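You operate a simulated robot arm through the tools that you are given. There is no shell and no other tool. Be economical: measure what you need, move in short steps, check, and stop when the job is done.

The job below is to be done with a simulated robot arm. You get a single attempt, and the scene is never put back.

Task
Take the teal post and put it in the wooden tray. Then fetch the white bobbin and set it on top of the white parcel. Then take the black bead and leave it on top of the orange bobbin. Then open the green door. Do these in the order given. Set down upright: teal post.

The check looks at the end state, three seconds after you hand in, the way a careful person would. Anything else that was tipped, shoved, dropped, spilled or broken makes it a failure.

Robot
A 6-joint arm with a two-finger gripper on a trunk, on a base that drives. Base frame: it is fixed to the floor where the robot stands at the start and does not move with it; the origin is under the middle of the robot, x ahead of it, y to its left, z up; the surface under the hand at the start is at about z = 740. Units: mm, rad, N and s.
With the tool pointing down near the work surface it reaches from about 360 to 380 mm from the robot's upright axis, wherever it stands. Its first joint turns from -1.204 to 3.002 rad. Places, roughly: black bead (2x2x2 cm) [300, 2200, 700]; green door [2800, -1200, 400]; orange bobbin (5x5x4 cm) [400, 2300, 800]; teal post [500, -250, 750]; white bobbin (5x5x4 cm) [800, -900, 800]; white parcel (9x9x11 cm) [500, -700, 800]; wooden tray (42x25x4 cm) [2400, 4100, 900]. Payload 3 kg.
Tool frame: the origin (TCP) is the grasp point; the fingertips stand 30 mm ahead of it; z points along the fingers, y is the line along which they close. The gripper opens to 96 mm. The gripper's body begins 53 mm behind the TCP.
Orientation is told as [roll, pitch, yaw] about the base's x, y, z axes, in that order, counted from this pose: with the fingers straight down and closing along the base's y, the tool's x points along the base's -x, its y along +y and its z along -z.

Tools
- The arm moves only by the tool step_arm. Its argument "deltas" is a list that holds one entry, the list of rows, each a list of 7 numbers: the shift along the tool's x, y, z in mm, then the turn, a rotation vector about the tool's x, y, z in rad, then the gripper command, from -1 (shut) to 1 (fully open), values between in proportion. In form: [[[dx, dy, dz, ax, ay, az, jaw], ...]]. A call has 1 to 8 rows; each row is the pose to reach, as a shift and turn from the pose commanded when the call began, along the tool's axes at that moment. Each row takes 0.2 s and may step no farther than 50 mm and 0.15 rad from the row before; otherwise, or with a gripper value out of range, the whole call is refused. A pose out of reach is approached as far as the arm can. The call stops where the force on the tool passes 40 N (or 10 N more than at its start, if that is more) or the arm is blocked; 0.2 s more then pass. Each finger travels about 153 mm/s and halts on what it meets, pressing with about 42 N; the grip force reading is that of the motor and also rises with nothing between the fingers. The clock runs only during rows and for 0.2 s after the last one: add rows that repeat a pose to give the fingers time. It gives the time, the measured TCP pose, the force on the tool (base axes), the opening and the grip force at its end, in the units of the frame above (readings bear some noise), with the torque about the TCP (base axes, N m) and any sound that the robot's microphone picked up, and new pictures: "pictures" is both (left out), scene, wrist or none.
- Cameras (640 x 400 px; columns grow to the right, rows downward): "scene" is now at [99.9, -49.7, 1547.8]; the picture's right is [-0.72, -0.70, -0.00], its down [-0.57, 0.59, -0.57] and it looks along [0.40, -0.41, -0.82] (base axes); focal length 282 px, centre (320, 200). "wrist" rides on the gripper at [73, 22, -83] in the tool frame; the picture's right is [-0.29, 0.96, 0.00], its down [-0.66, -0.20, -0.72] and it looks along [-0.69, -0.21, 0.69] (tool axes); focal length 247 px, centre (320, 200). There is no depth. A picture from a camera that has moved, and an enlarged one, comes with that camera's place and axes in the base frame and with its lens.
- raise_lower(by): slides the trunk up (or, below 0, down) by that many mm; the arm and the scene camera ride with it, the base frame stays. It gives what a move gives, with no picture.
- steer(legs): drives the robot by 1 to 6 legs, each [ahead, left, turn to the left] in mm, mm and rad, along the robot's own axes; the way and the turn of a leg run together, so that a leg with both is an arc; at most 1500 mm and 3.142 rad a leg. The arm and the cameras ride along, it lands a little off, and it stops where it bumps. It gives what a move gives, and a new picture of the scene camera.
- head_to(pan, tilt): turns the head with the scene camera to pan (to the left, within 1.501 rad either way) and tilt (down, from -0.506 to 1.204), counted from straight ahead of the robot. It gives what a move gives, and a new picture of the scene camera.
- enlarge(camera, box): a new picture of the part [left, top, right, bottom] of that camera's present view, enlarged. It takes no simulated time.
- sign_off(): hands the job in; it is judged then, once.

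Work in short steps. Places have to be worked out from the pictures, the camera data and where the tool is seen: move nearer, look again, correct. Check each grasp and each placing, and mend what went wrong. You have 165 turns and 260 pictures in all, those below and enlarged ones among them. Open the gripper and draw the arm clear of the work before you hand the job in, unless the task says otherwise; then end with one line.

The tools are called after "Request:" as name(argument=value, ...) on one line, values as JSON. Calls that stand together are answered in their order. step_arm: Moves the arm, as the interface text tells. Its arguments: {"type":"object","properties":{"deltas":{"type":"array"},"pictures":{"type":"string","enum":["both","scene","wrist","none"]}},"required":["deltas"]} The other tools are called the same way: raise_lower (by) slides the trunk up or down; steer (legs) drives the base; head_to (pan, tilt) turns the head that bears the scene camera; enlarge (camera, box) takes an enlarged picture of a part of a camera's view; sign_off () hands the job in.

At the start:

```text
time_s: 0.0
tcp_pos: [342.1, -388.2, 1031.8]
ee_rot: [-0.001, -0.001, -0.001]
force: [-0.3, 0.1, 0.5]
torque: [-0.04, 0.0, -0.02]
width: 96.0
gripper_force: 0.1
trunk travel left (down, up): [-925.0, 15.0]
robot x, y, heading: [0.7, -2.3, -0.0]
head pan, tilt: [-0.799, 0.962]
```

scene: 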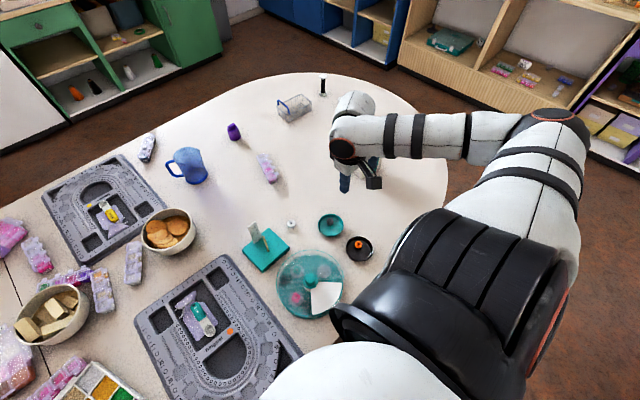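
wrist: 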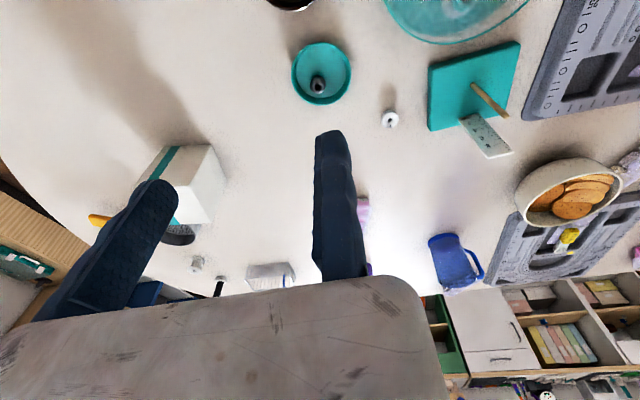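

I'll look closer at the table around the expected teal post location.

Request:
enlarge(camera="scene", box=[210, 160, 410, 330])

Request:
enlarge(camera="wrist", box=[270, 0, 540, 170])

Request:
enlarge(camera="scene", box=[120, 60, 400, 220])

```text
2.35 times, centred on (310, 245) of scene
camera zoom: at [99.9, -49.7, 1547.8], right [-0.72, -0.7, 0.0], down [-0.57, 0.59, -0.57], along [0.4, -0.41, -0.82], focal length 664 px, centre (344, 94)
```

zoom: 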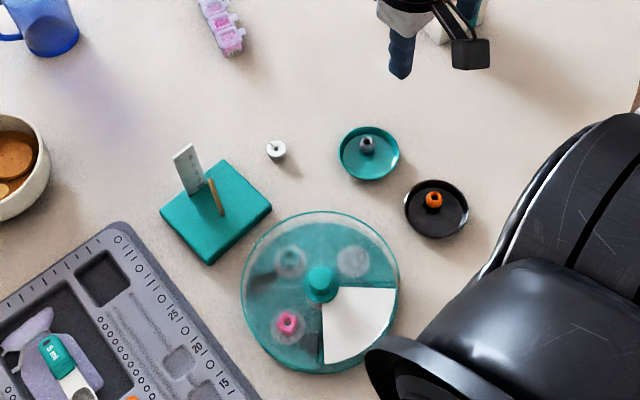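

```text
2.35 times, centred on (405, 85) of wrist
camera zoom: at [269.2, -365.5, 1117.6], right [0.29, 0.96, 0.0], down [0.66, -0.2, 0.72], along [0.69, -0.21, -0.69], focal length 581 px, centre (120, 471)
```

zoom: 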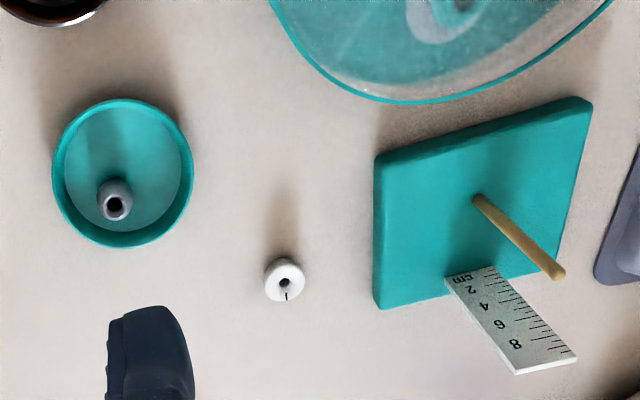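

```text
2.29 times, centred on (260, 140) of scene
camera zoom: at [99.9, -49.7, 1547.8], right [-0.72, -0.7, 0.0], down [-0.57, 0.59, -0.57], along [0.4, -0.41, -0.82], focal length 645 px, centre (457, 337)
```

zoom: 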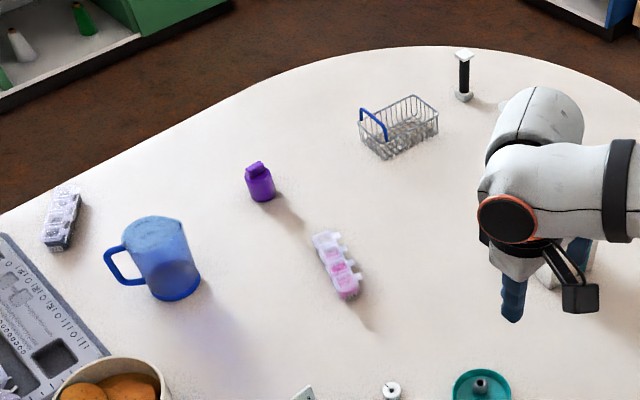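

The teal post is the teal square stand with a dowel and a small ruler, near (480, -200). I'll look around the room with the head first to learn the layout.

Request:
head_to(pan=1.2, tilt=0.4)

Request:
head_to(pan=0.2, tilt=0.45)

Request:
head_to(pan=-0.6, tilt=0.5)

Request:
head_to(pan=0.0, tilt=1.2)

```text
time_s: 1.9
tcp_pos: [343.1, -387.7, 1034.1]
ee_rot: [0.0, -0.001, 0.0]
force: [-1.2, 0.6, -0.2]
torque: [0.01, -0.01, 0.01]
width: 96.2
gripper_force: 0.0
trunk travel left (down, up): [-925.0, 15.0]
robot x, y, heading: [-1.8, 1.8, -0.001]
head pan, tilt: [1.201, 0.4]
camera scene: at [83.3, 88.2, 1595.3], right [0.93, -0.36, 0.0], down [-0.14, -0.36, -0.92], along [0.33, 0.86, -0.39], focal length 282 px, centre (320, 200)
```

scene: 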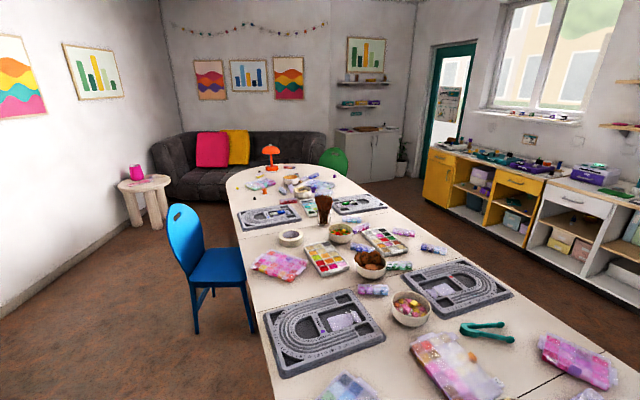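

```text
time_s: 3.2
tcp_pos: [341.5, -387.0, 1032.6]
ee_rot: [-0.001, 0.0, 0.0]
force: [-0.1, 0.0, -0.1]
torque: [-0.02, 0.03, -0.03]
width: 96.2
gripper_force: 0.0
trunk travel left (down, up): [-925.0, 15.0]
robot x, y, heading: [-1.1, 0.8, -0.006]
head pan, tilt: [0.201, 0.45]
camera scene: at [139.8, 20.3, 1590.7], right [0.2, -0.98, 0.0], down [-0.43, -0.09, -0.9], along [0.88, 0.18, -0.44], focal length 282 px, centre (320, 200)
```

scene: 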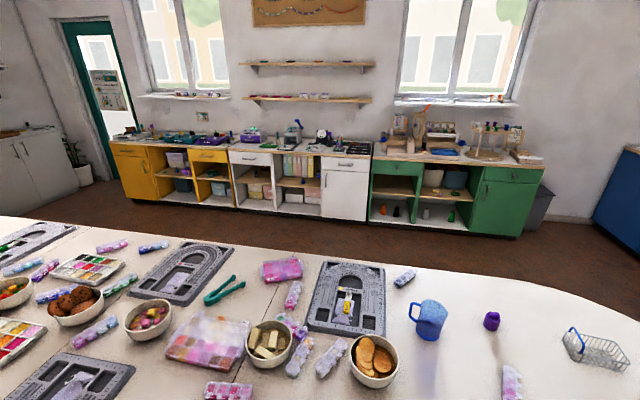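

```text
time_s: 4.3
tcp_pos: [341.4, -388.6, 1032.9]
ee_rot: [0.001, 0.001, 0.001]
force: [0.3, -0.1, -0.2]
torque: [0.01, -0.02, -0.01]
width: 95.9
gripper_force: 0.1
trunk travel left (down, up): [-925.0, 15.0]
robot x, y, heading: [-0.8, -2.1, -0.006]
head pan, tilt: [-0.6, 0.499]
camera scene: at [124.9, -49.4, 1586.2], right [-0.56, -0.83, 0.0], down [-0.4, 0.27, -0.88], along [0.72, -0.5, -0.48], focal length 282 px, centre (320, 200)
```

scene: 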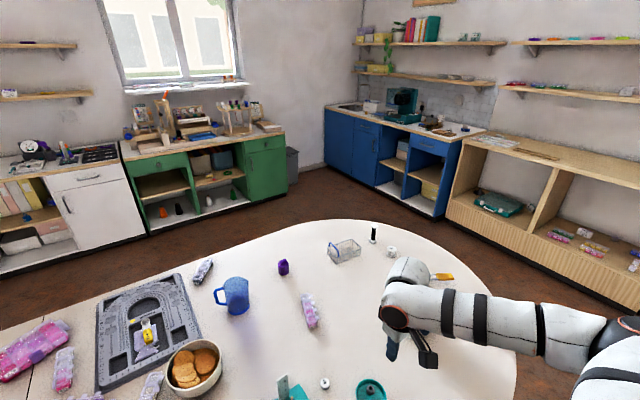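

```text
time_s: 5.4
tcp_pos: [343.0, -387.9, 1033.3]
ee_rot: [-0.001, 0.001, 0.001]
force: [0.2, 0.3, -0.5]
torque: [0.0, -0.01, 0.02]
width: 95.8
gripper_force: 0.0
trunk travel left (down, up): [-925.0, 15.0]
robot x, y, heading: [-1.6, -0.4, -0.002]
head pan, tilt: [0.0, 1.201]
camera scene: at [105.7, 1.7, 1532.6], right [0.0, -1.0, 0.0], down [-0.93, 0.0, -0.36], along [0.36, 0.0, -0.93], focal length 282 px, centre (320, 200)
```

scene: 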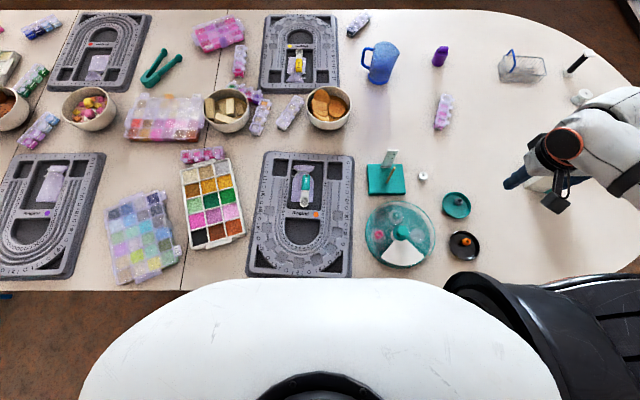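

The dowel stands at about (465, -199), z 755–851, with the ruler behind it at x≈518. I'll move the hand above it at the current height, then lower the trunk.

Request:
step_arm(deltas=[[[-25, 38, 0, 0, 0, 0, 1], [-50, 76, 0, 0, 0, 0, 1], [-75, 114, 0, 0, 0, 0, 1], [-100, 152, 0, 0, 0, 0, 1], [-123, 189, 0, 0, 0, 0, 1], [-123, 189, 0, 0, 0, 0, 1]]])

Request:
head_to(pan=-0.6, tilt=1.0)

```text
time_s: 6.8
tcp_pos: [467.5, -194.5, 1027.7]
ee_rot: [0.0, -0.001, 0.001]
force: [-0.1, -0.5, -0.1]
torque: [-0.01, 0.02, -0.01]
width: 96.3
gripper_force: 0.0
out of reach, approached as far as the arm can: row 2, 3, 4, 5, 6
trunk travel left (down, up): [-925.0, 15.0]
robot x, y, heading: [3.0, -0.2, -0.001]
head pan, tilt: [0.0, 1.201]
camera scene: at [105.4, 0.4, 1532.5], right [0.0, -1.0, 0.0], down [-0.93, 0.0, -0.36], along [0.36, 0.0, -0.93], focal length 282 px, centre (320, 200)
camera wrist: at [394.6, -172.0, 1111.9], right [0.29, 0.96, 0.0], down [0.66, -0.2, 0.72], along [0.69, -0.21, -0.69], focal length 247 px, centre (320, 200)
```

scene: 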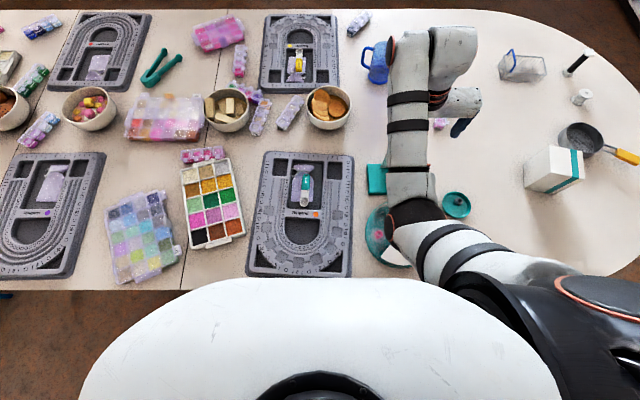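
wrist: 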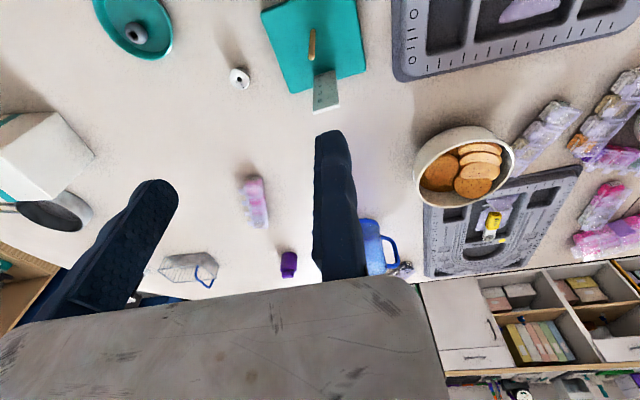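

```text
time_s: 7.8
tcp_pos: [467.3, -193.6, 1027.5]
ee_rot: [-0.003, -0.002, 0.0]
force: [1.3, -1.0, -0.2]
torque: [0.0, 0.0, -0.01]
width: 96.0
gripper_force: 0.1
trunk travel left (down, up): [-925.0, 15.0]
robot x, y, heading: [0.6, -5.0, 0.002]
head pan, tilt: [-0.6, 1.0]
camera scene: at [107.2, -37.2, 1545.1], right [-0.56, -0.83, 0.0], down [-0.69, 0.47, -0.54], along [0.45, -0.3, -0.84], focal length 282 px, centre (320, 200)
```

scene: 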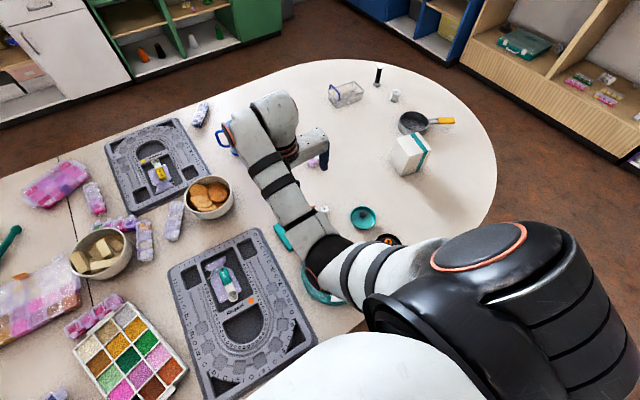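

The elbow sits around z≈1160, so lowering the trunk is safe over the low table items. I'll lower by 140 and check alignment over the dowel.

Request:
raise_lower(by=-140)

Request:
step_arm(deltas=[[[0, 0, 0, 0, 0, 0, 1]]])

```text
time_s: 9.5
tcp_pos: [467.6, -193.2, 888.2]
ee_rot: [-0.002, -0.001, 0.0]
force: [-0.2, -0.1, 0.3]
torque: [-0.02, -0.06, 0.0]
width: 95.9
gripper_force: 0.1
trunk travel left (down, up): [-785.0, 155.0]
robot x, y, heading: [1.3, 0.9, -0.001]
head pan, tilt: [-0.6, 1.0]
```

```text
time_s: 9.9
tcp_pos: [467.8, -195.5, 887.7]
ee_rot: [-0.004, -0.001, -0.001]
force: [-1.1, 0.3, -0.1]
torque: [0.0, -0.01, 0.02]
width: 96.0
gripper_force: 0.0
trunk travel left (down, up): [-785.0, 155.0]
robot x, y, heading: [-0.5, -0.8, 0.003]
head pan, tilt: [-0.6, 1.0]
camera scene: at [107.3, -37.4, 1405.1], right [-0.56, -0.83, 0.0], down [-0.69, 0.48, -0.54], along [0.45, -0.31, -0.84], focal length 282 px, centre (320, 200)
camera wrist: at [394.7, -171.3, 971.7], right [0.29, 0.96, 0.0], down [0.66, -0.2, 0.72], along [0.69, -0.21, -0.69], focal length 247 px, centre (320, 200)
```

scene: 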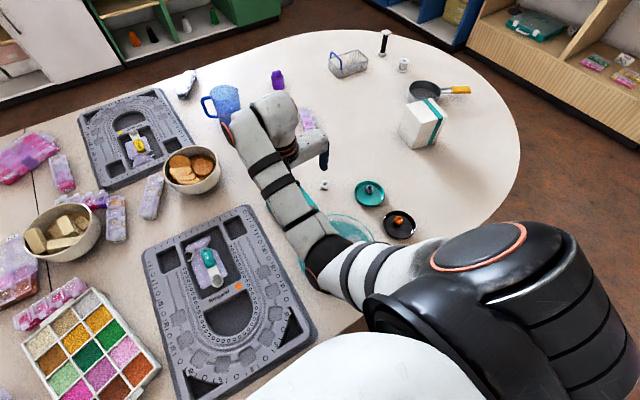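
wrist: 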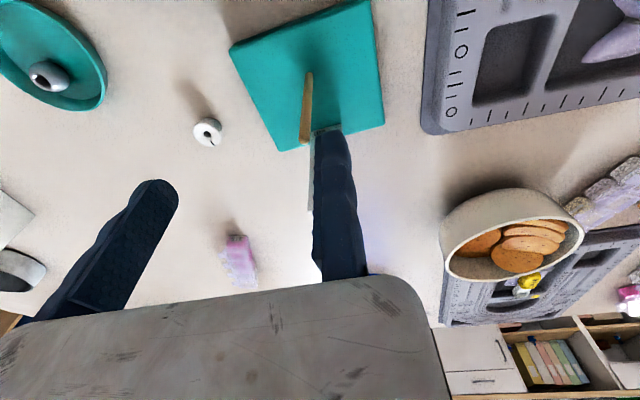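

Dowel triangulates to (464, -201), top ≈855. I'll nudge the hand by (-3, -6), lower 66, and check.

Request:
step_arm(deltas=[[[3, -6, 0, 0, 0, 0, 1], [3, -6, 0, 0, 0, 0, 1]]], pictures="none")

Request:
raise_lower(by=-66)

Request:
step_arm(deltas=[[[0, 0, 0, 0, 0, 0, 1]]])

```text
time_s: 10.5
tcp_pos: [465.6, -199.1, 886.4]
ee_rot: [0.0, -0.004, 0.001]
force: [-0.3, -0.6, 0.3]
torque: [0.01, -0.01, -0.01]
width: 95.7
gripper_force: 0.1
trunk travel left (down, up): [-785.0, 155.0]
robot x, y, heading: [-3.3, -1.3, -0.001]
head pan, tilt: [-0.6, 1.0]
```

```text
time_s: 11.5
tcp_pos: [467.0, -199.0, 820.0]
ee_rot: [-0.001, -0.004, 0.002]
force: [0.2, -0.4, 0.0]
torque: [-0.01, 0.0, 0.04]
width: 96.0
gripper_force: 0.2
trunk travel left (down, up): [-719.0, 221.0]
robot x, y, heading: [-2.1, -0.2, -0.004]
head pan, tilt: [-0.6, 1.0]
```

```text
time_s: 11.9
tcp_pos: [465.5, -199.6, 820.2]
ee_rot: [-0.002, -0.003, 0.0]
force: [0.4, -1.0, 0.1]
torque: [-0.03, 0.04, -0.03]
width: 95.7
gripper_force: 0.1
trunk travel left (down, up): [-719.0, 221.0]
robot x, y, heading: [1.2, -0.6, -0.002]
head pan, tilt: [-0.6, 1.0]
camera scene: at [107.3, -37.4, 1339.1], right [-0.56, -0.83, 0.0], down [-0.69, 0.48, -0.54], along [0.45, -0.31, -0.84], focal length 282 px, centre (320, 200)
camera wrist: at [392.9, -176.8, 904.2], right [0.29, 0.96, 0.0], down [0.66, -0.2, 0.73], along [0.69, -0.21, -0.69], focal length 247 px, centre (320, 200)
```

scene: 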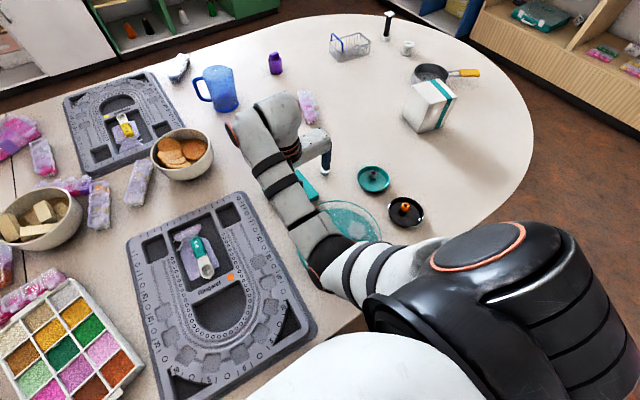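
wrist: 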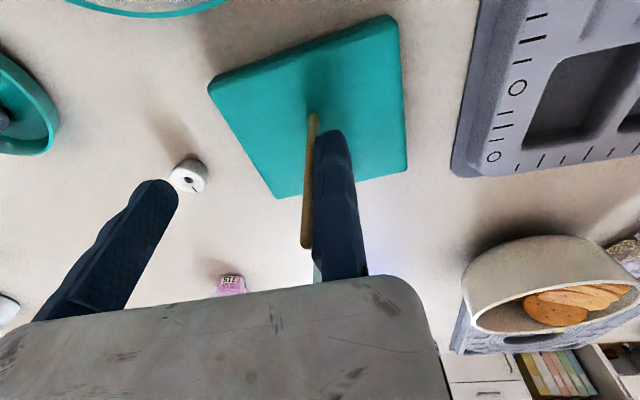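

The dowel lies between the fingers. Closing the gripper.

Request:
step_arm(deltas=[[[0, 0, 0, 0, 0, 0, -1], [0, 0, 0, 0, 0, 0, -1], [0, 0, 0, 0, 0, 0, -1], [0, 0, 0, 0, 0, 0, -1]]], pictures="wrist")

Request:
raise_lower(by=20)

Request:
step_arm(deltas=[[[0, 0, 0, 0, 0, 0, -1]]])

```text
time_s: 12.9
tcp_pos: [465.7, -198.6, 819.6]
ee_rot: [-0.002, -0.004, 0.0]
force: [0.2, -1.9, 1.6]
torque: [0.21, 0.09, 0.03]
width: 5.9
gripper_force: 39.5
trunk travel left (down, up): [-719.0, 221.0]
robot x, y, heading: [1.3, -1.1, -0.001]
head pan, tilt: [-0.6, 1.0]
camera wrist: at [392.8, -177.1, 904.2], right [0.29, 0.96, 0.0], down [0.66, -0.2, 0.73], along [0.69, -0.21, -0.69], focal length 247 px, centre (320, 200)
```

wrist: 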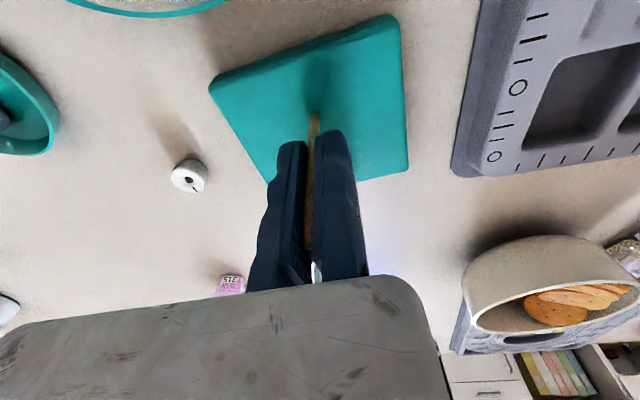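

```text
time_s: 13.6
tcp_pos: [466.5, -199.6, 839.5]
ee_rot: [-0.002, -0.001, 0.001]
force: [-0.4, -0.5, -5.5]
torque: [0.03, 0.08, 0.07]
width: 6.1
gripper_force: 40.4
trunk travel left (down, up): [-739.0, 201.0]
robot x, y, heading: [2.2, -0.3, -0.0]
head pan, tilt: [-0.6, 1.0]
```

```text
time_s: 14.0
tcp_pos: [465.7, -199.5, 839.8]
ee_rot: [-0.003, -0.002, 0.001]
force: [-0.5, 0.1, -5.2]
torque: [0.03, 0.1, 0.02]
width: 5.9
gripper_force: 40.0
trunk travel left (down, up): [-739.0, 201.0]
robot x, y, heading: [-0.8, -1.9, -0.003]
head pan, tilt: [-0.6, 1.0]
camera scene: at [108.1, -37.7, 1359.0], right [-0.56, -0.83, 0.0], down [-0.69, 0.48, -0.54], along [0.45, -0.3, -0.84], focal length 282 px, centre (320, 200)
camera wrist: at [393.4, -177.0, 923.8], right [0.29, 0.96, 0.0], down [0.66, -0.2, 0.72], along [0.69, -0.21, -0.69], focal length 247 px, centre (320, 200)
```

scene: 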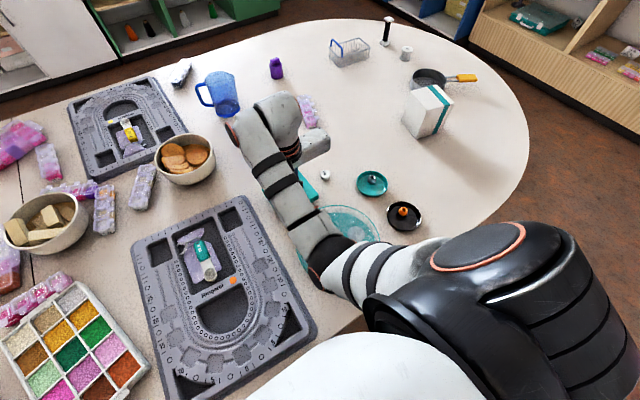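
wrist: 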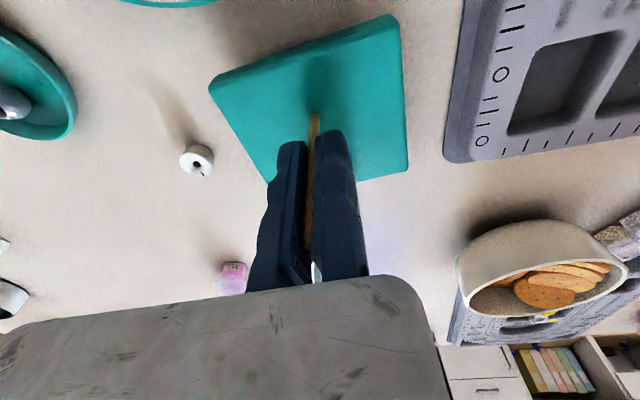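

The post is held and lifted (≈5 N). I'll raise the trunk, then back off and drive round the right end of the table (wide aisle) toward the tray.

Request:
raise_lower(by=195)

Request:
head_to(pan=0.0, tilt=0.5)

Request:
steer(legs=[[-400, 0, 0], [0, 0, -1.571], [1300, 0, 0]])

```text
time_s: 16.1
tcp_pos: [466.8, -200.3, 1034.0]
ee_rot: [-0.002, -0.001, 0.001]
force: [0.4, 0.1, -4.3]
torque: [0.05, 0.07, -0.02]
width: 6.0
gripper_force: 40.3
trunk travel left (down, up): [-934.0, 6.0]
robot x, y, heading: [-3.2, 2.2, -0.003]
head pan, tilt: [-0.6, 1.0]
```

```text
time_s: 17.1
tcp_pos: [466.3, -198.7, 1034.8]
ee_rot: [0.001, 0.0, 0.0]
force: [-0.3, -0.5, -4.7]
torque: [0.0, 0.05, -0.06]
width: 5.9
gripper_force: 40.1
trunk travel left (down, up): [-934.0, 6.0]
robot x, y, heading: [0.2, -0.9, 0.003]
head pan, tilt: [0.0, 0.499]
camera scene: at [141.8, 1.3, 1595.0], right [0.0, -1.0, 0.0], down [-0.48, 0.0, -0.88], along [0.88, 0.0, -0.48], focal length 282 px, centre (320, 200)
```

scene: 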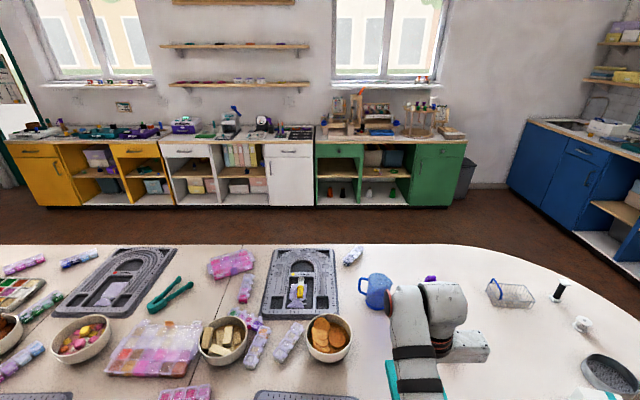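

```text
time_s: 29.7
tcp_pos: [-629.0, -1795.9, 1034.9]
ee_rot: [0.0, -0.003, -1.588]
force: [0.3, -0.5, -5.4]
torque: [0.05, 0.0, 0.0]
width: 5.9
gripper_force: 39.9
trunk travel left (down, up): [-934.0, 6.0]
robot x, y, heading: [-421.7, -1332.3, -1.59]
head pan, tilt: [0.0, 0.499]
camera scene: at [-425.4, -1472.8, 1595.1], right [-1.0, 0.02, 0.0], down [0.01, 0.48, -0.88], along [-0.01, -0.88, -0.48], focal length 282 px, centre (320, 200)
```

scene: 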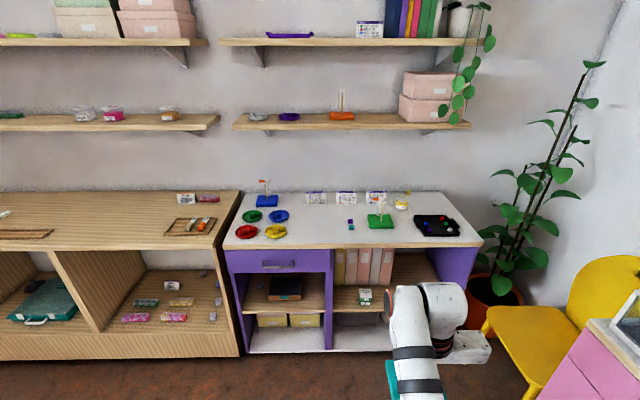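

On course. Next: forward 400, turn left, along the table end, then turn left into the window aisle.

Request:
steer(legs=[[400, 0, 0], [0, 0, 1.59], [1200, 0, 0], [1150, 0, 0], [0, 0, 1.571]])

```text
time_s: 50.7
tcp_pos: [2105.1, -1403.8, 1033.6]
ee_rot: [0.0, -0.002, 1.509]
force: [-0.4, -0.7, -5.0]
torque: [-0.08, 0.04, 0.01]
width: 5.8
gripper_force: 39.9
trunk travel left (down, up): [-934.0, 6.0]
robot x, y, heading: [1874.8, -1854.8, 1.51]
head pan, tilt: [0.0, 0.499]
camera scene: at [1885.8, -1712.9, 1595.1], right [1.0, -0.06, 0.0], down [-0.03, -0.48, -0.88], along [0.05, 0.88, -0.48], focal length 282 px, centre (320, 200)
```

scene: 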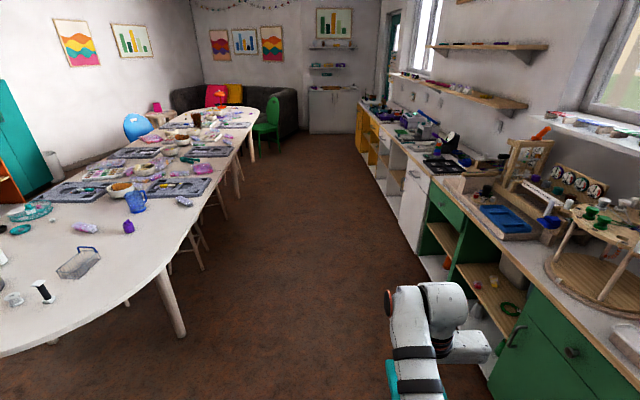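

Aisle is clear. I'll straighten the heading and drive up the aisle toward the white cabinet at the far end.

Request:
steer(legs=[[0, 0, 0.06], [1500, 0, 0], [1500, 0, 0]])

```text
time_s: 65.4
tcp_pos: [2074.8, 1557.7, 1034.8]
ee_rot: [0.0, -0.002, 1.579]
force: [-0.3, 0.4, -5.2]
torque: [-0.05, 0.05, -0.01]
width: 6.0
gripper_force: 40.7
trunk travel left (down, up): [-934.0, 6.0]
robot x, y, heading: [1877.8, 1090.2, 1.577]
head pan, tilt: [0.0, 0.499]
camera scene: at [1878.4, 1234.6, 1595.1], right [1.0, 0.01, 0.0], down [0.0, -0.48, -0.88], along [-0.01, 0.88, -0.48], focal length 282 px, centre (320, 200)
```

scene: 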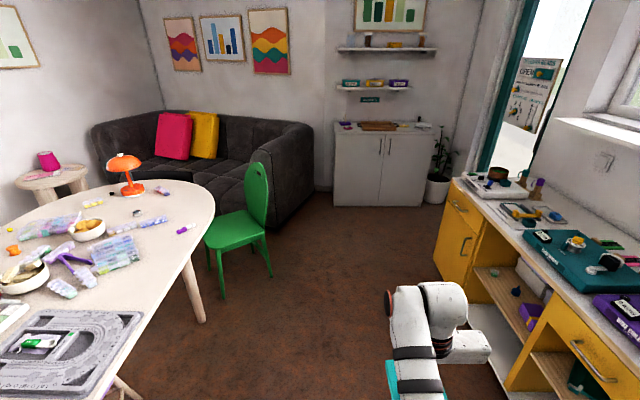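

The white cabinet with the wooden tray is ahead. I'll enlarge to see the tray and its contents.

Request:
enlarge(camera="scene", box=[320, 100, 450, 215])

Request:
enlarge(camera="scene", box=[0, 140, 220, 310])

```text
3.48 times, centred on (385, 158) of scene
camera zoom: at [1878.4, 1234.6, 1595.1], right [1.0, 0.01, 0.0], down [0.0, -0.48, -0.88], along [-0.01, 0.88, -0.48], focal length 981 px, centre (94, 348)
```

zoom: 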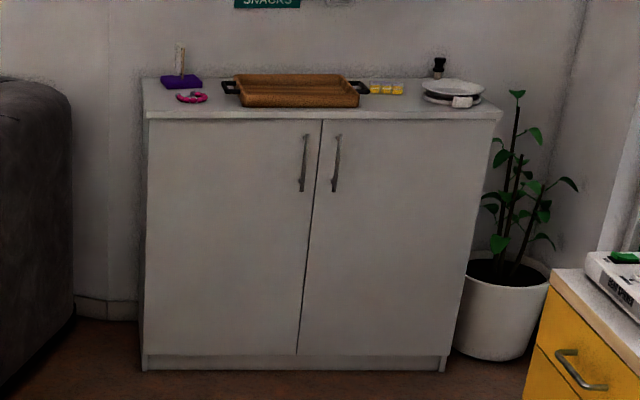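

```text
2.35 times, centred on (110, 225) of scene
camera zoom: at [1878.4, 1234.6, 1595.1], right [1.0, 0.01, 0.0], down [0.0, -0.48, -0.88], along [-0.01, 0.88, -0.48], focal length 664 px, centre (814, 141)
```

zoom: 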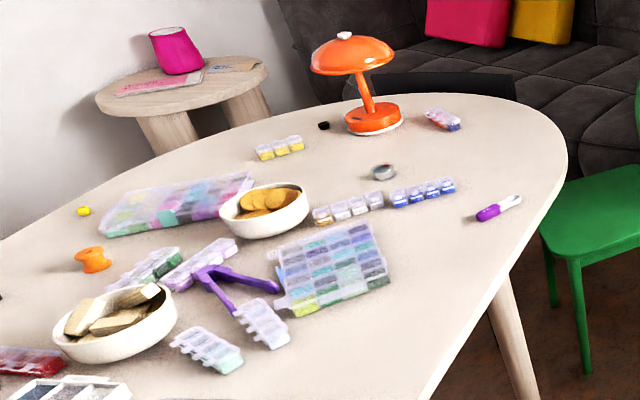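

Tray centre ≈ (2453, 4240) on the cabinet (top z≈830, front y≈4035). Driving up: forward 2000, shift right 370, forward 400; then look.

Request:
steer(legs=[[1000, 0, 0], [1000, 0, 0], [0, -370, 0], [350, 0, 0]])

Request:
head_to(pan=-0.3, tilt=0.85)

```text
time_s: 79.2
tcp_pos: [2406.8, 3924.5, 1034.9]
ee_rot: [-0.001, -0.004, 1.583]
force: [0.0, -0.4, -4.3]
torque: [-0.06, 0.0, -0.01]
width: 5.7
gripper_force: 40.0
trunk travel left (down, up): [-934.0, 6.0]
robot x, y, heading: [2213.5, 3456.2, 1.58]
head pan, tilt: [0.0, 0.499]
camera scene: at [2211.4, 3599.9, 1595.2], right [1.0, 0.01, 0.0], down [0.01, -0.48, -0.88], along [-0.01, 0.88, -0.48], focal length 282 px, centre (320, 200)
```

scene: 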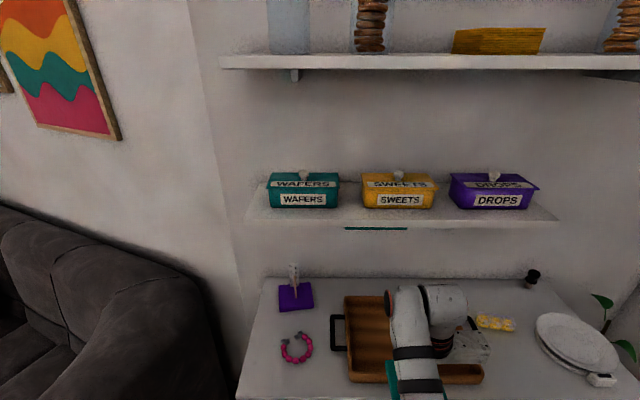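

```text
time_s: 80.0
tcp_pos: [2406.8, 3925.0, 1034.2]
ee_rot: [-0.001, 0.0, 1.583]
force: [0.6, 1.1, -5.3]
torque: [-0.09, 0.0, 0.0]
width: 6.1
gripper_force: 40.3
trunk travel left (down, up): [-934.0, 6.0]
robot x, y, heading: [2212.1, 3455.0, 1.581]
head pan, tilt: [-0.3, 0.85]
camera scene: at [2234.6, 3585.7, 1565.1], right [0.96, -0.28, 0.0], down [-0.21, -0.72, -0.66], along [0.19, 0.63, -0.75], focal length 282 px, centre (320, 200)
```

scene: 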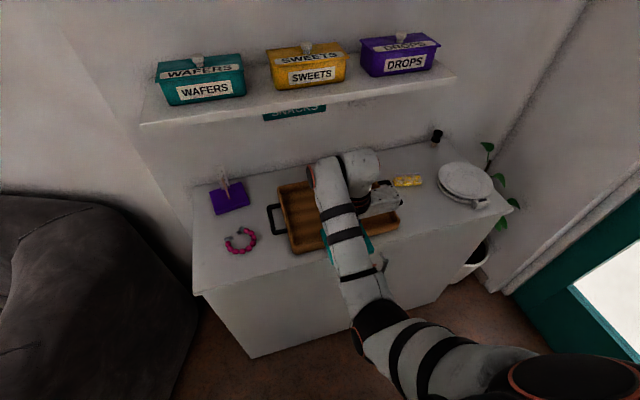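

I'll enlarge the tray and shelf area to measure tray position and shelf clearance.

Request:
enlarge(camera="scene", box=[190, 130, 450, 290])

Request:
step_arm(deltas=[[[0, 0, 0, 0, 0, 0, -1]]], pictures="wrist")

```text
2.46 times, centred on (320, 210) of scene
camera zoom: at [2234.6, 3585.7, 1565.1], right [0.96, -0.28, 0.0], down [-0.21, -0.72, -0.66], along [0.19, 0.63, -0.75], focal length 694 px, centre (320, 175)
```

zoom: 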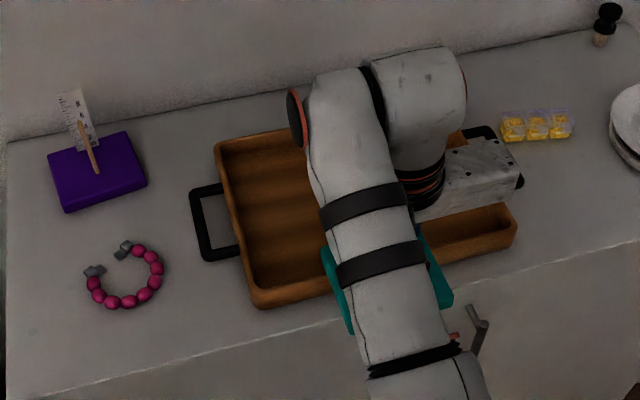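

```text
time_s: 80.4
tcp_pos: [2406.4, 3926.3, 1034.2]
ee_rot: [-0.001, -0.001, 1.583]
force: [-0.4, -0.9, -5.5]
torque: [-0.06, 0.05, -0.02]
width: 6.0
gripper_force: 39.9
trunk travel left (down, up): [-934.0, 6.0]
robot x, y, heading: [2211.9, 3459.1, 1.579]
head pan, tilt: [-0.3, 0.85]
camera wrist: at [2385.4, 3851.9, 1118.6], right [-0.96, 0.28, 0.0], down [0.19, 0.66, 0.72], along [0.2, 0.69, -0.69], focal length 247 px, centre (320, 200)
```

wrist: 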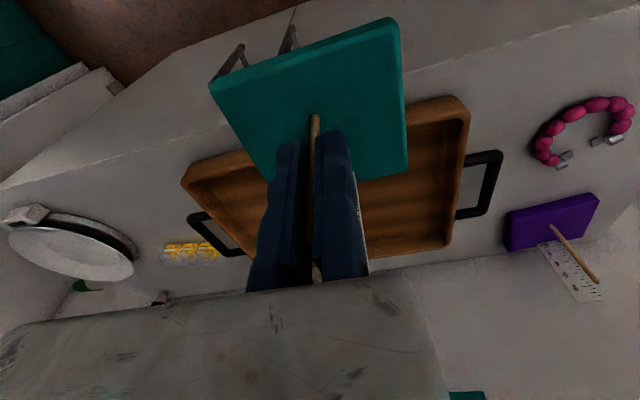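

Tray rim is around z≈905, front at y≈3985, centre x≈2430. I'll lower 20, then edge forward 145 and right 24 so the stand is above the tray.

Request:
raise_lower(by=-20)

Request:
steer(legs=[[0, -22, 0], [145, 0, 0]])

Request:
step_arm(deltas=[[[0, 0, 0, 0, 0, 0, -1]]], pictures="wrist")

```text
time_s: 81.1
tcp_pos: [2405.6, 3925.0, 1014.7]
ee_rot: [0.0, -0.002, 1.584]
force: [-0.4, -0.3, -5.6]
torque: [-0.06, 0.0, -0.02]
width: 5.8
gripper_force: 40.3
trunk travel left (down, up): [-914.0, 26.0]
robot x, y, heading: [2211.8, 3455.2, 1.586]
head pan, tilt: [-0.3, 0.85]
```

```text
time_s: 82.8
tcp_pos: [2425.4, 4070.7, 1016.2]
ee_rot: [-0.001, -0.002, 1.585]
force: [0.1, -0.5, -6.0]
torque: [-0.05, 0.04, 0.0]
width: 6.1
gripper_force: 39.6
trunk travel left (down, up): [-914.0, 26.0]
robot x, y, heading: [2231.6, 3610.4, 1.586]
head pan, tilt: [-0.3, 0.85]
camera scene: at [2255.3, 3729.5, 1545.3], right [0.96, -0.28, 0.0], down [-0.21, -0.72, -0.66], along [0.19, 0.63, -0.75], focal length 282 px, centre (320, 200)
```

scene: 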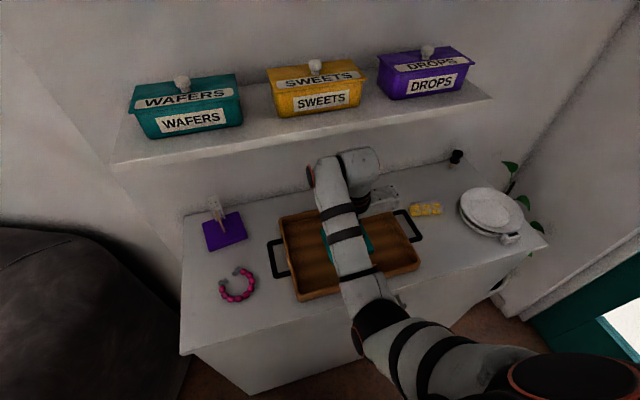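

```text
time_s: 83.2
tcp_pos: [2426.3, 4071.2, 1014.1]
ee_rot: [-0.001, 0.002, 1.584]
force: [-0.4, -0.4, -5.3]
torque: [-0.08, 0.0, 0.01]
width: 6.0
gripper_force: 40.0
trunk travel left (down, up): [-914.0, 26.0]
robot x, y, heading: [2234.8, 3606.4, 1.587]
head pan, tilt: [-0.3, 0.85]
camera wrist: at [2405.6, 3997.8, 1098.6], right [-0.96, 0.28, 0.0], down [0.19, 0.66, 0.72], along [0.2, 0.69, -0.69], focal length 247 px, centre (320, 200)
```

wrist: 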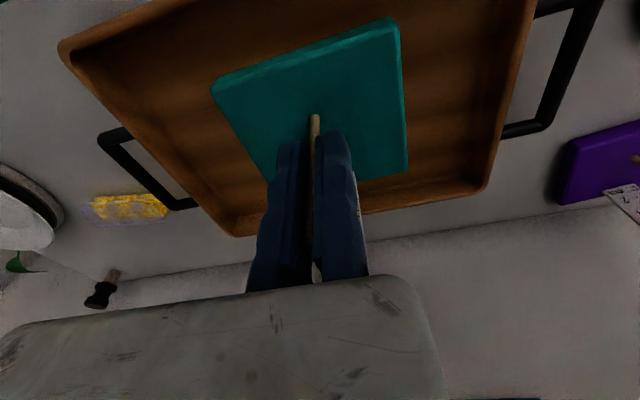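

The stand is well within the tray footprint (tray x 2283–2588, y 3992–4225). Lowering the trunk 40, then in small trunk steps watching force.

Request:
raise_lower(by=-40)

Request:
step_arm(deltas=[[[0, 0, 4, 0, 0, 0, -1], [0, 0, 8, 0, 0, 0, -1], [0, 0, 12, 0, 0, 0, -1], [0, 0, 16, 0, 0, 0, -1]]], pictures="wrist")

```text
time_s: 84.0
tcp_pos: [2426.0, 4071.8, 974.3]
ee_rot: [-0.002, 0.0, 1.584]
force: [0.5, 0.6, -5.1]
torque: [-0.08, 0.01, -0.03]
width: 6.1
gripper_force: 39.7
trunk travel left (down, up): [-874.0, 66.0]
robot x, y, heading: [2233.3, 3606.4, 1.587]
head pan, tilt: [-0.3, 0.85]
```

```text
time_s: 85.0
tcp_pos: [2428.0, 4073.6, 958.0]
ee_rot: [0.0, -0.002, 1.586]
force: [0.1, 0.2, -4.5]
torque: [-0.07, 0.0, 0.01]
width: 6.0
gripper_force: 40.1
trunk travel left (down, up): [-874.0, 66.0]
robot x, y, heading: [2233.3, 3604.8, 1.584]
head pan, tilt: [-0.3, 0.85]
camera wrist: at [2406.4, 3998.6, 1042.4], right [-0.96, 0.28, 0.0], down [0.19, 0.66, 0.72], along [0.2, 0.69, -0.69], focal length 247 px, centre (320, 200)
```

wrist: 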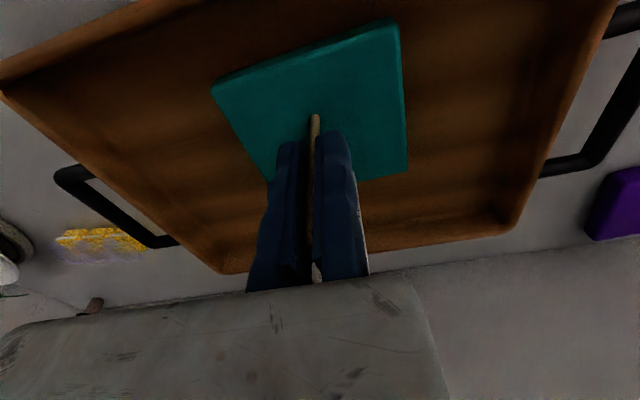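

No contact yet (bottom ≈883). Continuing down in small increments.

Request:
step_arm(deltas=[[[0, 0, 3, 0, 0, 0, -1], [0, 0, 6, 0, 0, 0, -1], [0, 0, 9, 0, 0, 0, -1], [0, 0, 9, 0, 0, 0, -1]]], pictures="none")

```text
time_s: 86.0
tcp_pos: [2426.5, 4072.0, 949.8]
ee_rot: [0.0, -0.001, 1.584]
force: [0.3, 0.5, -3.6]
torque: [0.09, 0.15, 0.01]
width: 6.1
gripper_force: 40.2
trunk travel left (down, up): [-874.0, 66.0]
robot x, y, heading: [2231.9, 3602.3, 1.58]
head pan, tilt: [-0.3, 0.85]
```

Force just began to change (contact beginning). A few mm more.

Request:
step_arm(deltas=[[[0, 0, 1.5, 0, 0, 0, -1], [0, 0, 3, 0, 0, 0, -1], [0, 0, 3, 0, 0, 0, -1]]], pictures="wrist")

```text
time_s: 86.8
tcp_pos: [2426.9, 4070.4, 948.5]
ee_rot: [-0.001, -0.008, 1.585]
force: [3.8, 3.4, 19.7]
torque: [1.16, 0.56, 0.0]
width: 6.0
gripper_force: 40.2
trunk travel left (down, up): [-874.0, 66.0]
robot x, y, heading: [2231.5, 3605.8, 1.584]
head pan, tilt: [-0.3, 0.85]
camera wrist: at [2404.9, 3996.9, 1032.6], right [-0.96, 0.28, 0.0], down [0.19, 0.66, 0.73], along [0.2, 0.7, -0.68], focal length 247 px, centre (320, 200)
```

wrist: 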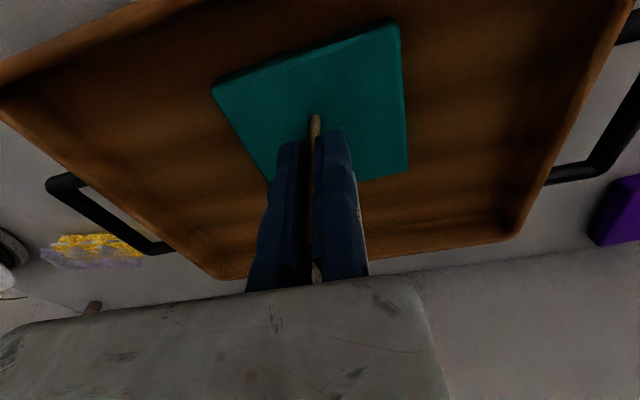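

Firm contact; ease up 2 mm, open the fingers, then raise straight up.

Request:
step_arm(deltas=[[[0, 0, -2, 0, 0, 0, -1], [0, 0, -2, 0, 0, 0, -0.6], [0, 0, -2, 0, 0, 0, -0.2], [0, 0, -2, 0, 0, 0, 0.2], [0, 0, -2, 0, 0, 0, 0.2]]], pictures="wrist")

Request:
raise_lower(by=60)

Request:
step_arm(deltas=[[[0, 0, 0, 0, 0, 0, 0.2]]], pictures="wrist")

```text
time_s: 88.0
tcp_pos: [2425.6, 4073.0, 948.1]
ee_rot: [-0.001, -0.002, 1.586]
force: [0.1, -0.2, 0.1]
torque: [0.01, -0.03, 0.0]
width: 57.7
gripper_force: 0.0
trunk travel left (down, up): [-874.0, 66.0]
robot x, y, heading: [2233.1, 3606.3, 1.586]
head pan, tilt: [-0.3, 0.85]
camera wrist: at [2404.6, 3999.0, 1032.3], right [-0.96, 0.28, 0.0], down [0.19, 0.66, 0.72], along [0.2, 0.7, -0.69], focal length 247 px, centre (320, 200)
```

wrist: 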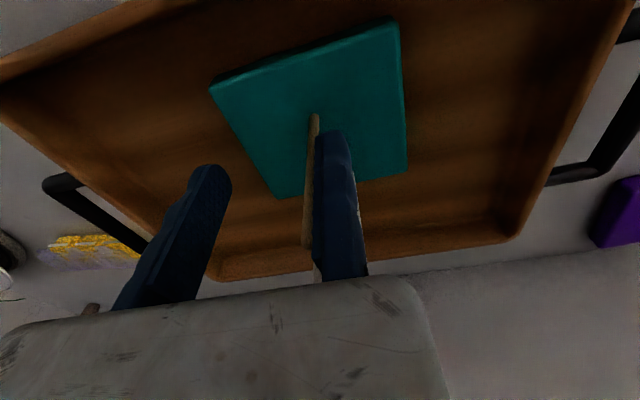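

```text
time_s: 89.0
tcp_pos: [2425.7, 4073.5, 1007.9]
ee_rot: [-0.001, -0.002, 1.585]
force: [0.6, 0.2, -0.1]
torque: [0.01, 0.02, 0.0]
width: 57.6
gripper_force: 0.0
trunk travel left (down, up): [-934.0, 6.0]
robot x, y, heading: [2233.3, 3602.8, 1.584]
head pan, tilt: [-0.3, 0.85]
```

```text
time_s: 89.5
tcp_pos: [2424.9, 4073.5, 1009.3]
ee_rot: [-0.001, -0.001, 1.584]
force: [0.1, -1.4, 0.0]
torque: [0.0, -0.06, 0.03]
width: 57.4
gripper_force: 0.0
trunk travel left (down, up): [-934.0, 6.0]
robot x, y, heading: [2237.9, 3603.3, 1.582]
head pan, tilt: [-0.3, 0.85]
camera wrist: at [2404.6, 3999.1, 1092.4], right [-0.96, 0.28, 0.0], down [0.19, 0.66, 0.72], along [0.2, 0.7, -0.69], focal length 247 px, centre (320, 200)
```

wrist: 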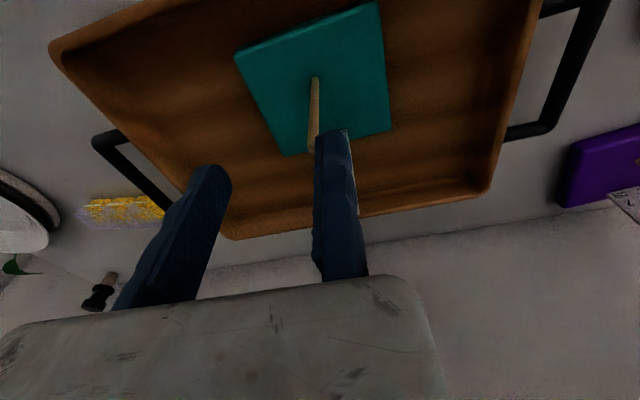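

Teal post stands upright in the tray. I'll raise the hand a little more, back away, shift left and reverse down the aisle.

Request:
step_arm(deltas=[[[0, 0, -12, 0, 0, 0, 0.2], [0, 0, -24, 0, 0, 0, 0.2]]], pictures="none")

Request:
steer(legs=[[-300, 0, 0]])

```text
time_s: 90.0
tcp_pos: [2425.0, 4073.0, 1032.9]
ee_rot: [-0.001, -0.002, 1.584]
force: [0.3, 0.1, -0.7]
torque: [-0.01, 0.01, 0.03]
width: 57.6
gripper_force: 0.1
trunk travel left (down, up): [-934.0, 6.0]
robot x, y, heading: [2234.9, 3603.6, 1.586]
head pan, tilt: [-0.3, 0.85]
```

```text
time_s: 92.1
tcp_pos: [2431.0, 3774.0, 1030.7]
ee_rot: [-0.002, 0.001, 1.58]
force: [0.2, 0.5, -0.9]
torque: [0.0, 0.02, -0.02]
width: 57.3
gripper_force: 0.0
trunk travel left (down, up): [-934.0, 6.0]
robot x, y, heading: [2237.4, 3306.2, 1.58]
head pan, tilt: [-0.3, 0.85]
camera scene: at [2258.9, 3432.5, 1565.1], right [0.96, -0.29, 0.0], down [-0.22, -0.72, -0.66], along [0.19, 0.63, -0.75], focal length 282 px, centre (320, 200)
```

scene: 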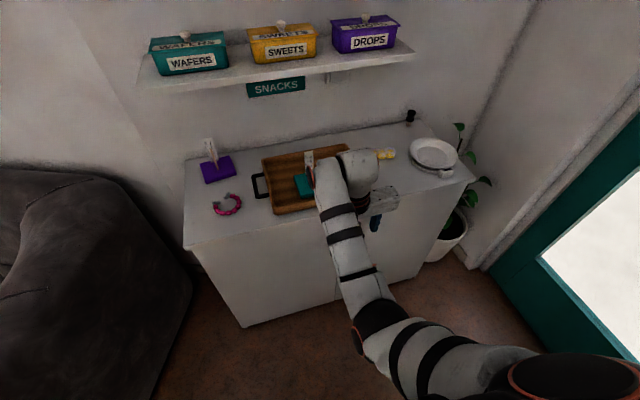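

Post placed fine. Now shifting left 345 and reversing down the aisle.

Request:
steer(legs=[[-300, 0, 0], [0, 345, 0], [-1500, 0, 0], [-1400, 0, 0]])

```text
time_s: 109.8
tcp_pos: [2173.3, 522.9, 1031.7]
ee_rot: [-0.001, -0.002, 1.59]
force: [-0.1, 0.5, 0.3]
torque: [-0.02, 0.02, 0.0]
width: 57.4
gripper_force: 0.0
trunk travel left (down, up): [-934.0, 6.0]
robot x, y, heading: [1988.0, 53.6, 1.59]
head pan, tilt: [-0.3, 0.85]
camera scene: at [2004.5, 180.0, 1565.2], right [0.96, -0.28, 0.0], down [-0.21, -0.72, -0.66], along [0.18, 0.63, -0.75], focal length 282 px, centre (320, 200)
```

scene: 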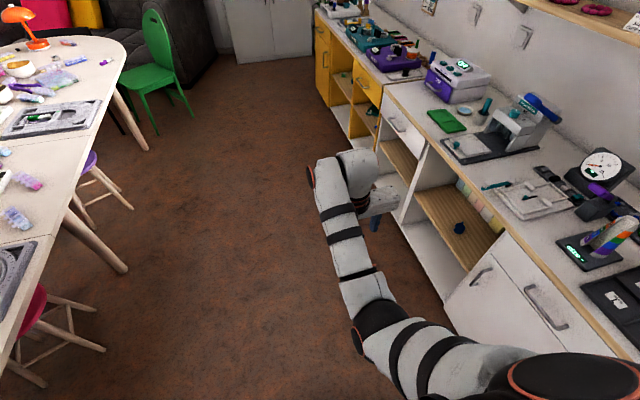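

Aisle remains clear. Continuing back to y≈-1800, then left along the table's end.

Request:
steer(legs=[[-1400, 60, 0], [-480, 0, 0], [0, 1450, 0]])

Request:
head_to(pan=0.0, tilt=0.6)

```text
time_s: 126.2
tcp_pos: [707.0, -1366.1, 1033.5]
ee_rot: [-0.001, -0.001, 1.556]
force: [-0.1, 0.5, -0.2]
torque: [0.03, 0.0, -0.03]
width: 57.5
gripper_force: 0.0
trunk travel left (down, up): [-934.0, 6.0]
robot x, y, heading: [498.1, -1829.8, 1.552]
head pan, tilt: [-0.3, 0.85]
camera scene: at [525.1, -1703.1, 1565.2], right [0.95, -0.31, 0.0], down [-0.23, -0.71, -0.66], along [0.2, 0.63, -0.75], focal length 282 px, centre (320, 200)
```

scene: 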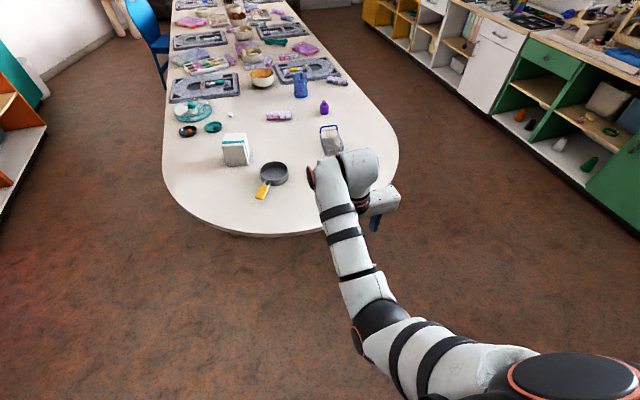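

```text
time_s: 127.0
tcp_pos: [706.0, -1365.6, 1031.5]
ee_rot: [-0.002, -0.001, 1.556]
force: [0.3, 0.2, 0.8]
torque: [0.01, 0.02, -0.01]
width: 57.7
gripper_force: 0.1
trunk travel left (down, up): [-934.0, 6.0]
robot x, y, heading: [496.3, -1833.6, 1.554]
head pan, tilt: [0.0, 0.6]
camera scene: at [502.0, -1689.2, 1586.1], right [1.0, -0.02, 0.0], down [-0.01, -0.57, -0.82], along [0.01, 0.82, -0.57], focal length 282 px, centre (320, 200)
```

scene: 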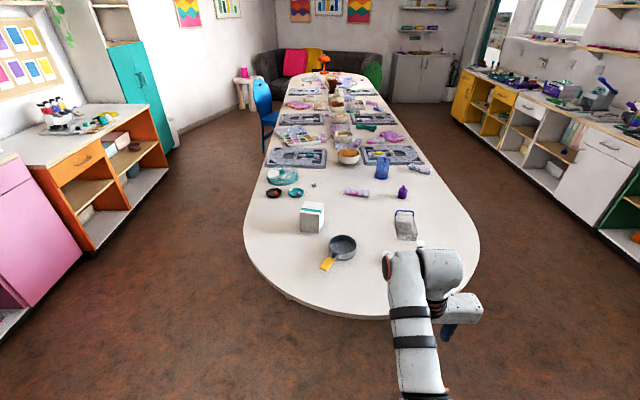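

I'll drive so the hand is above the white bobbin (≈776, -894) and look with the wrist camera.

Request:
steer(legs=[[0, -72, 0.017], [450, 0, 0]])

Request:
step_arm(deltas=[[[0, 0, 0, 0, 0, 0, 1], [0, 0, 0, 0, 0, 0, 1]]], pictures="wrist")

```text
time_s: 130.2
tcp_pos: [767.3, -921.0, 1031.9]
ee_rot: [-0.002, -0.002, 1.576]
force: [0.5, 0.8, -0.1]
torque: [0.01, -0.03, 0.01]
width: 57.7
gripper_force: 0.0
trunk travel left (down, up): [-934.0, 6.0]
robot x, y, heading: [568.1, -1389.3, 1.572]
head pan, tilt: [0.0, 0.6]
camera scene: at [568.8, -1249.2, 1586.2], right [1.0, 0.01, 0.0], down [0.0, -0.56, -0.83], along [0.0, 0.83, -0.56], focal length 282 px, centre (320, 200)
```

scene: 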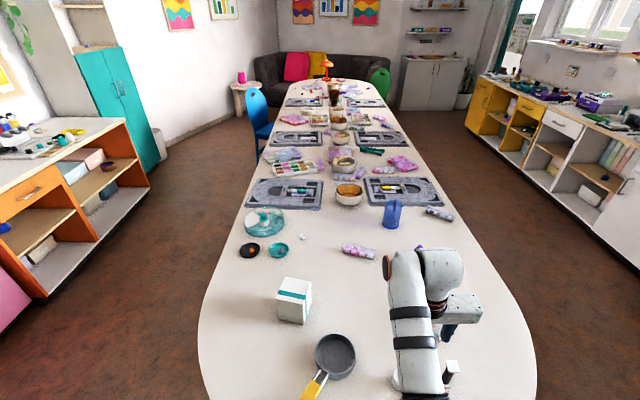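

```text
time_s: 130.8
tcp_pos: [766.1, -921.1, 1032.0]
ee_rot: [-0.002, -0.003, 1.576]
force: [0.7, -0.7, -0.8]
torque: [0.03, -0.02, 0.02]
width: 96.0
gripper_force: 0.0
trunk travel left (down, up): [-934.0, 6.0]
robot x, y, heading: [570.9, -1389.5, 1.577]
head pan, tilt: [0.0, 0.6]
camera wrist: at [744.9, -994.8, 1116.3], right [-0.96, 0.29, 0.0], down [0.2, 0.66, 0.72], along [0.21, 0.69, -0.69], focal length 247 px, centre (320, 200)
```

wrist: 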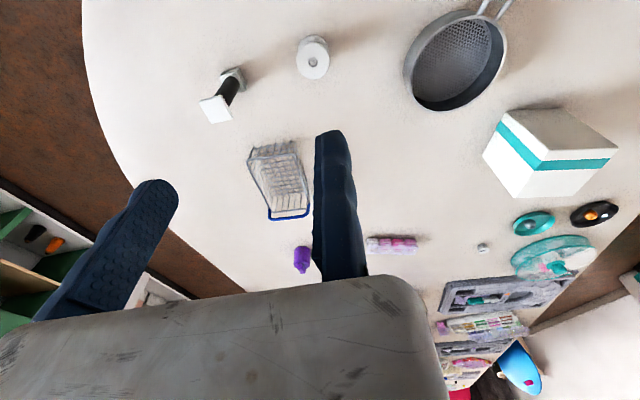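

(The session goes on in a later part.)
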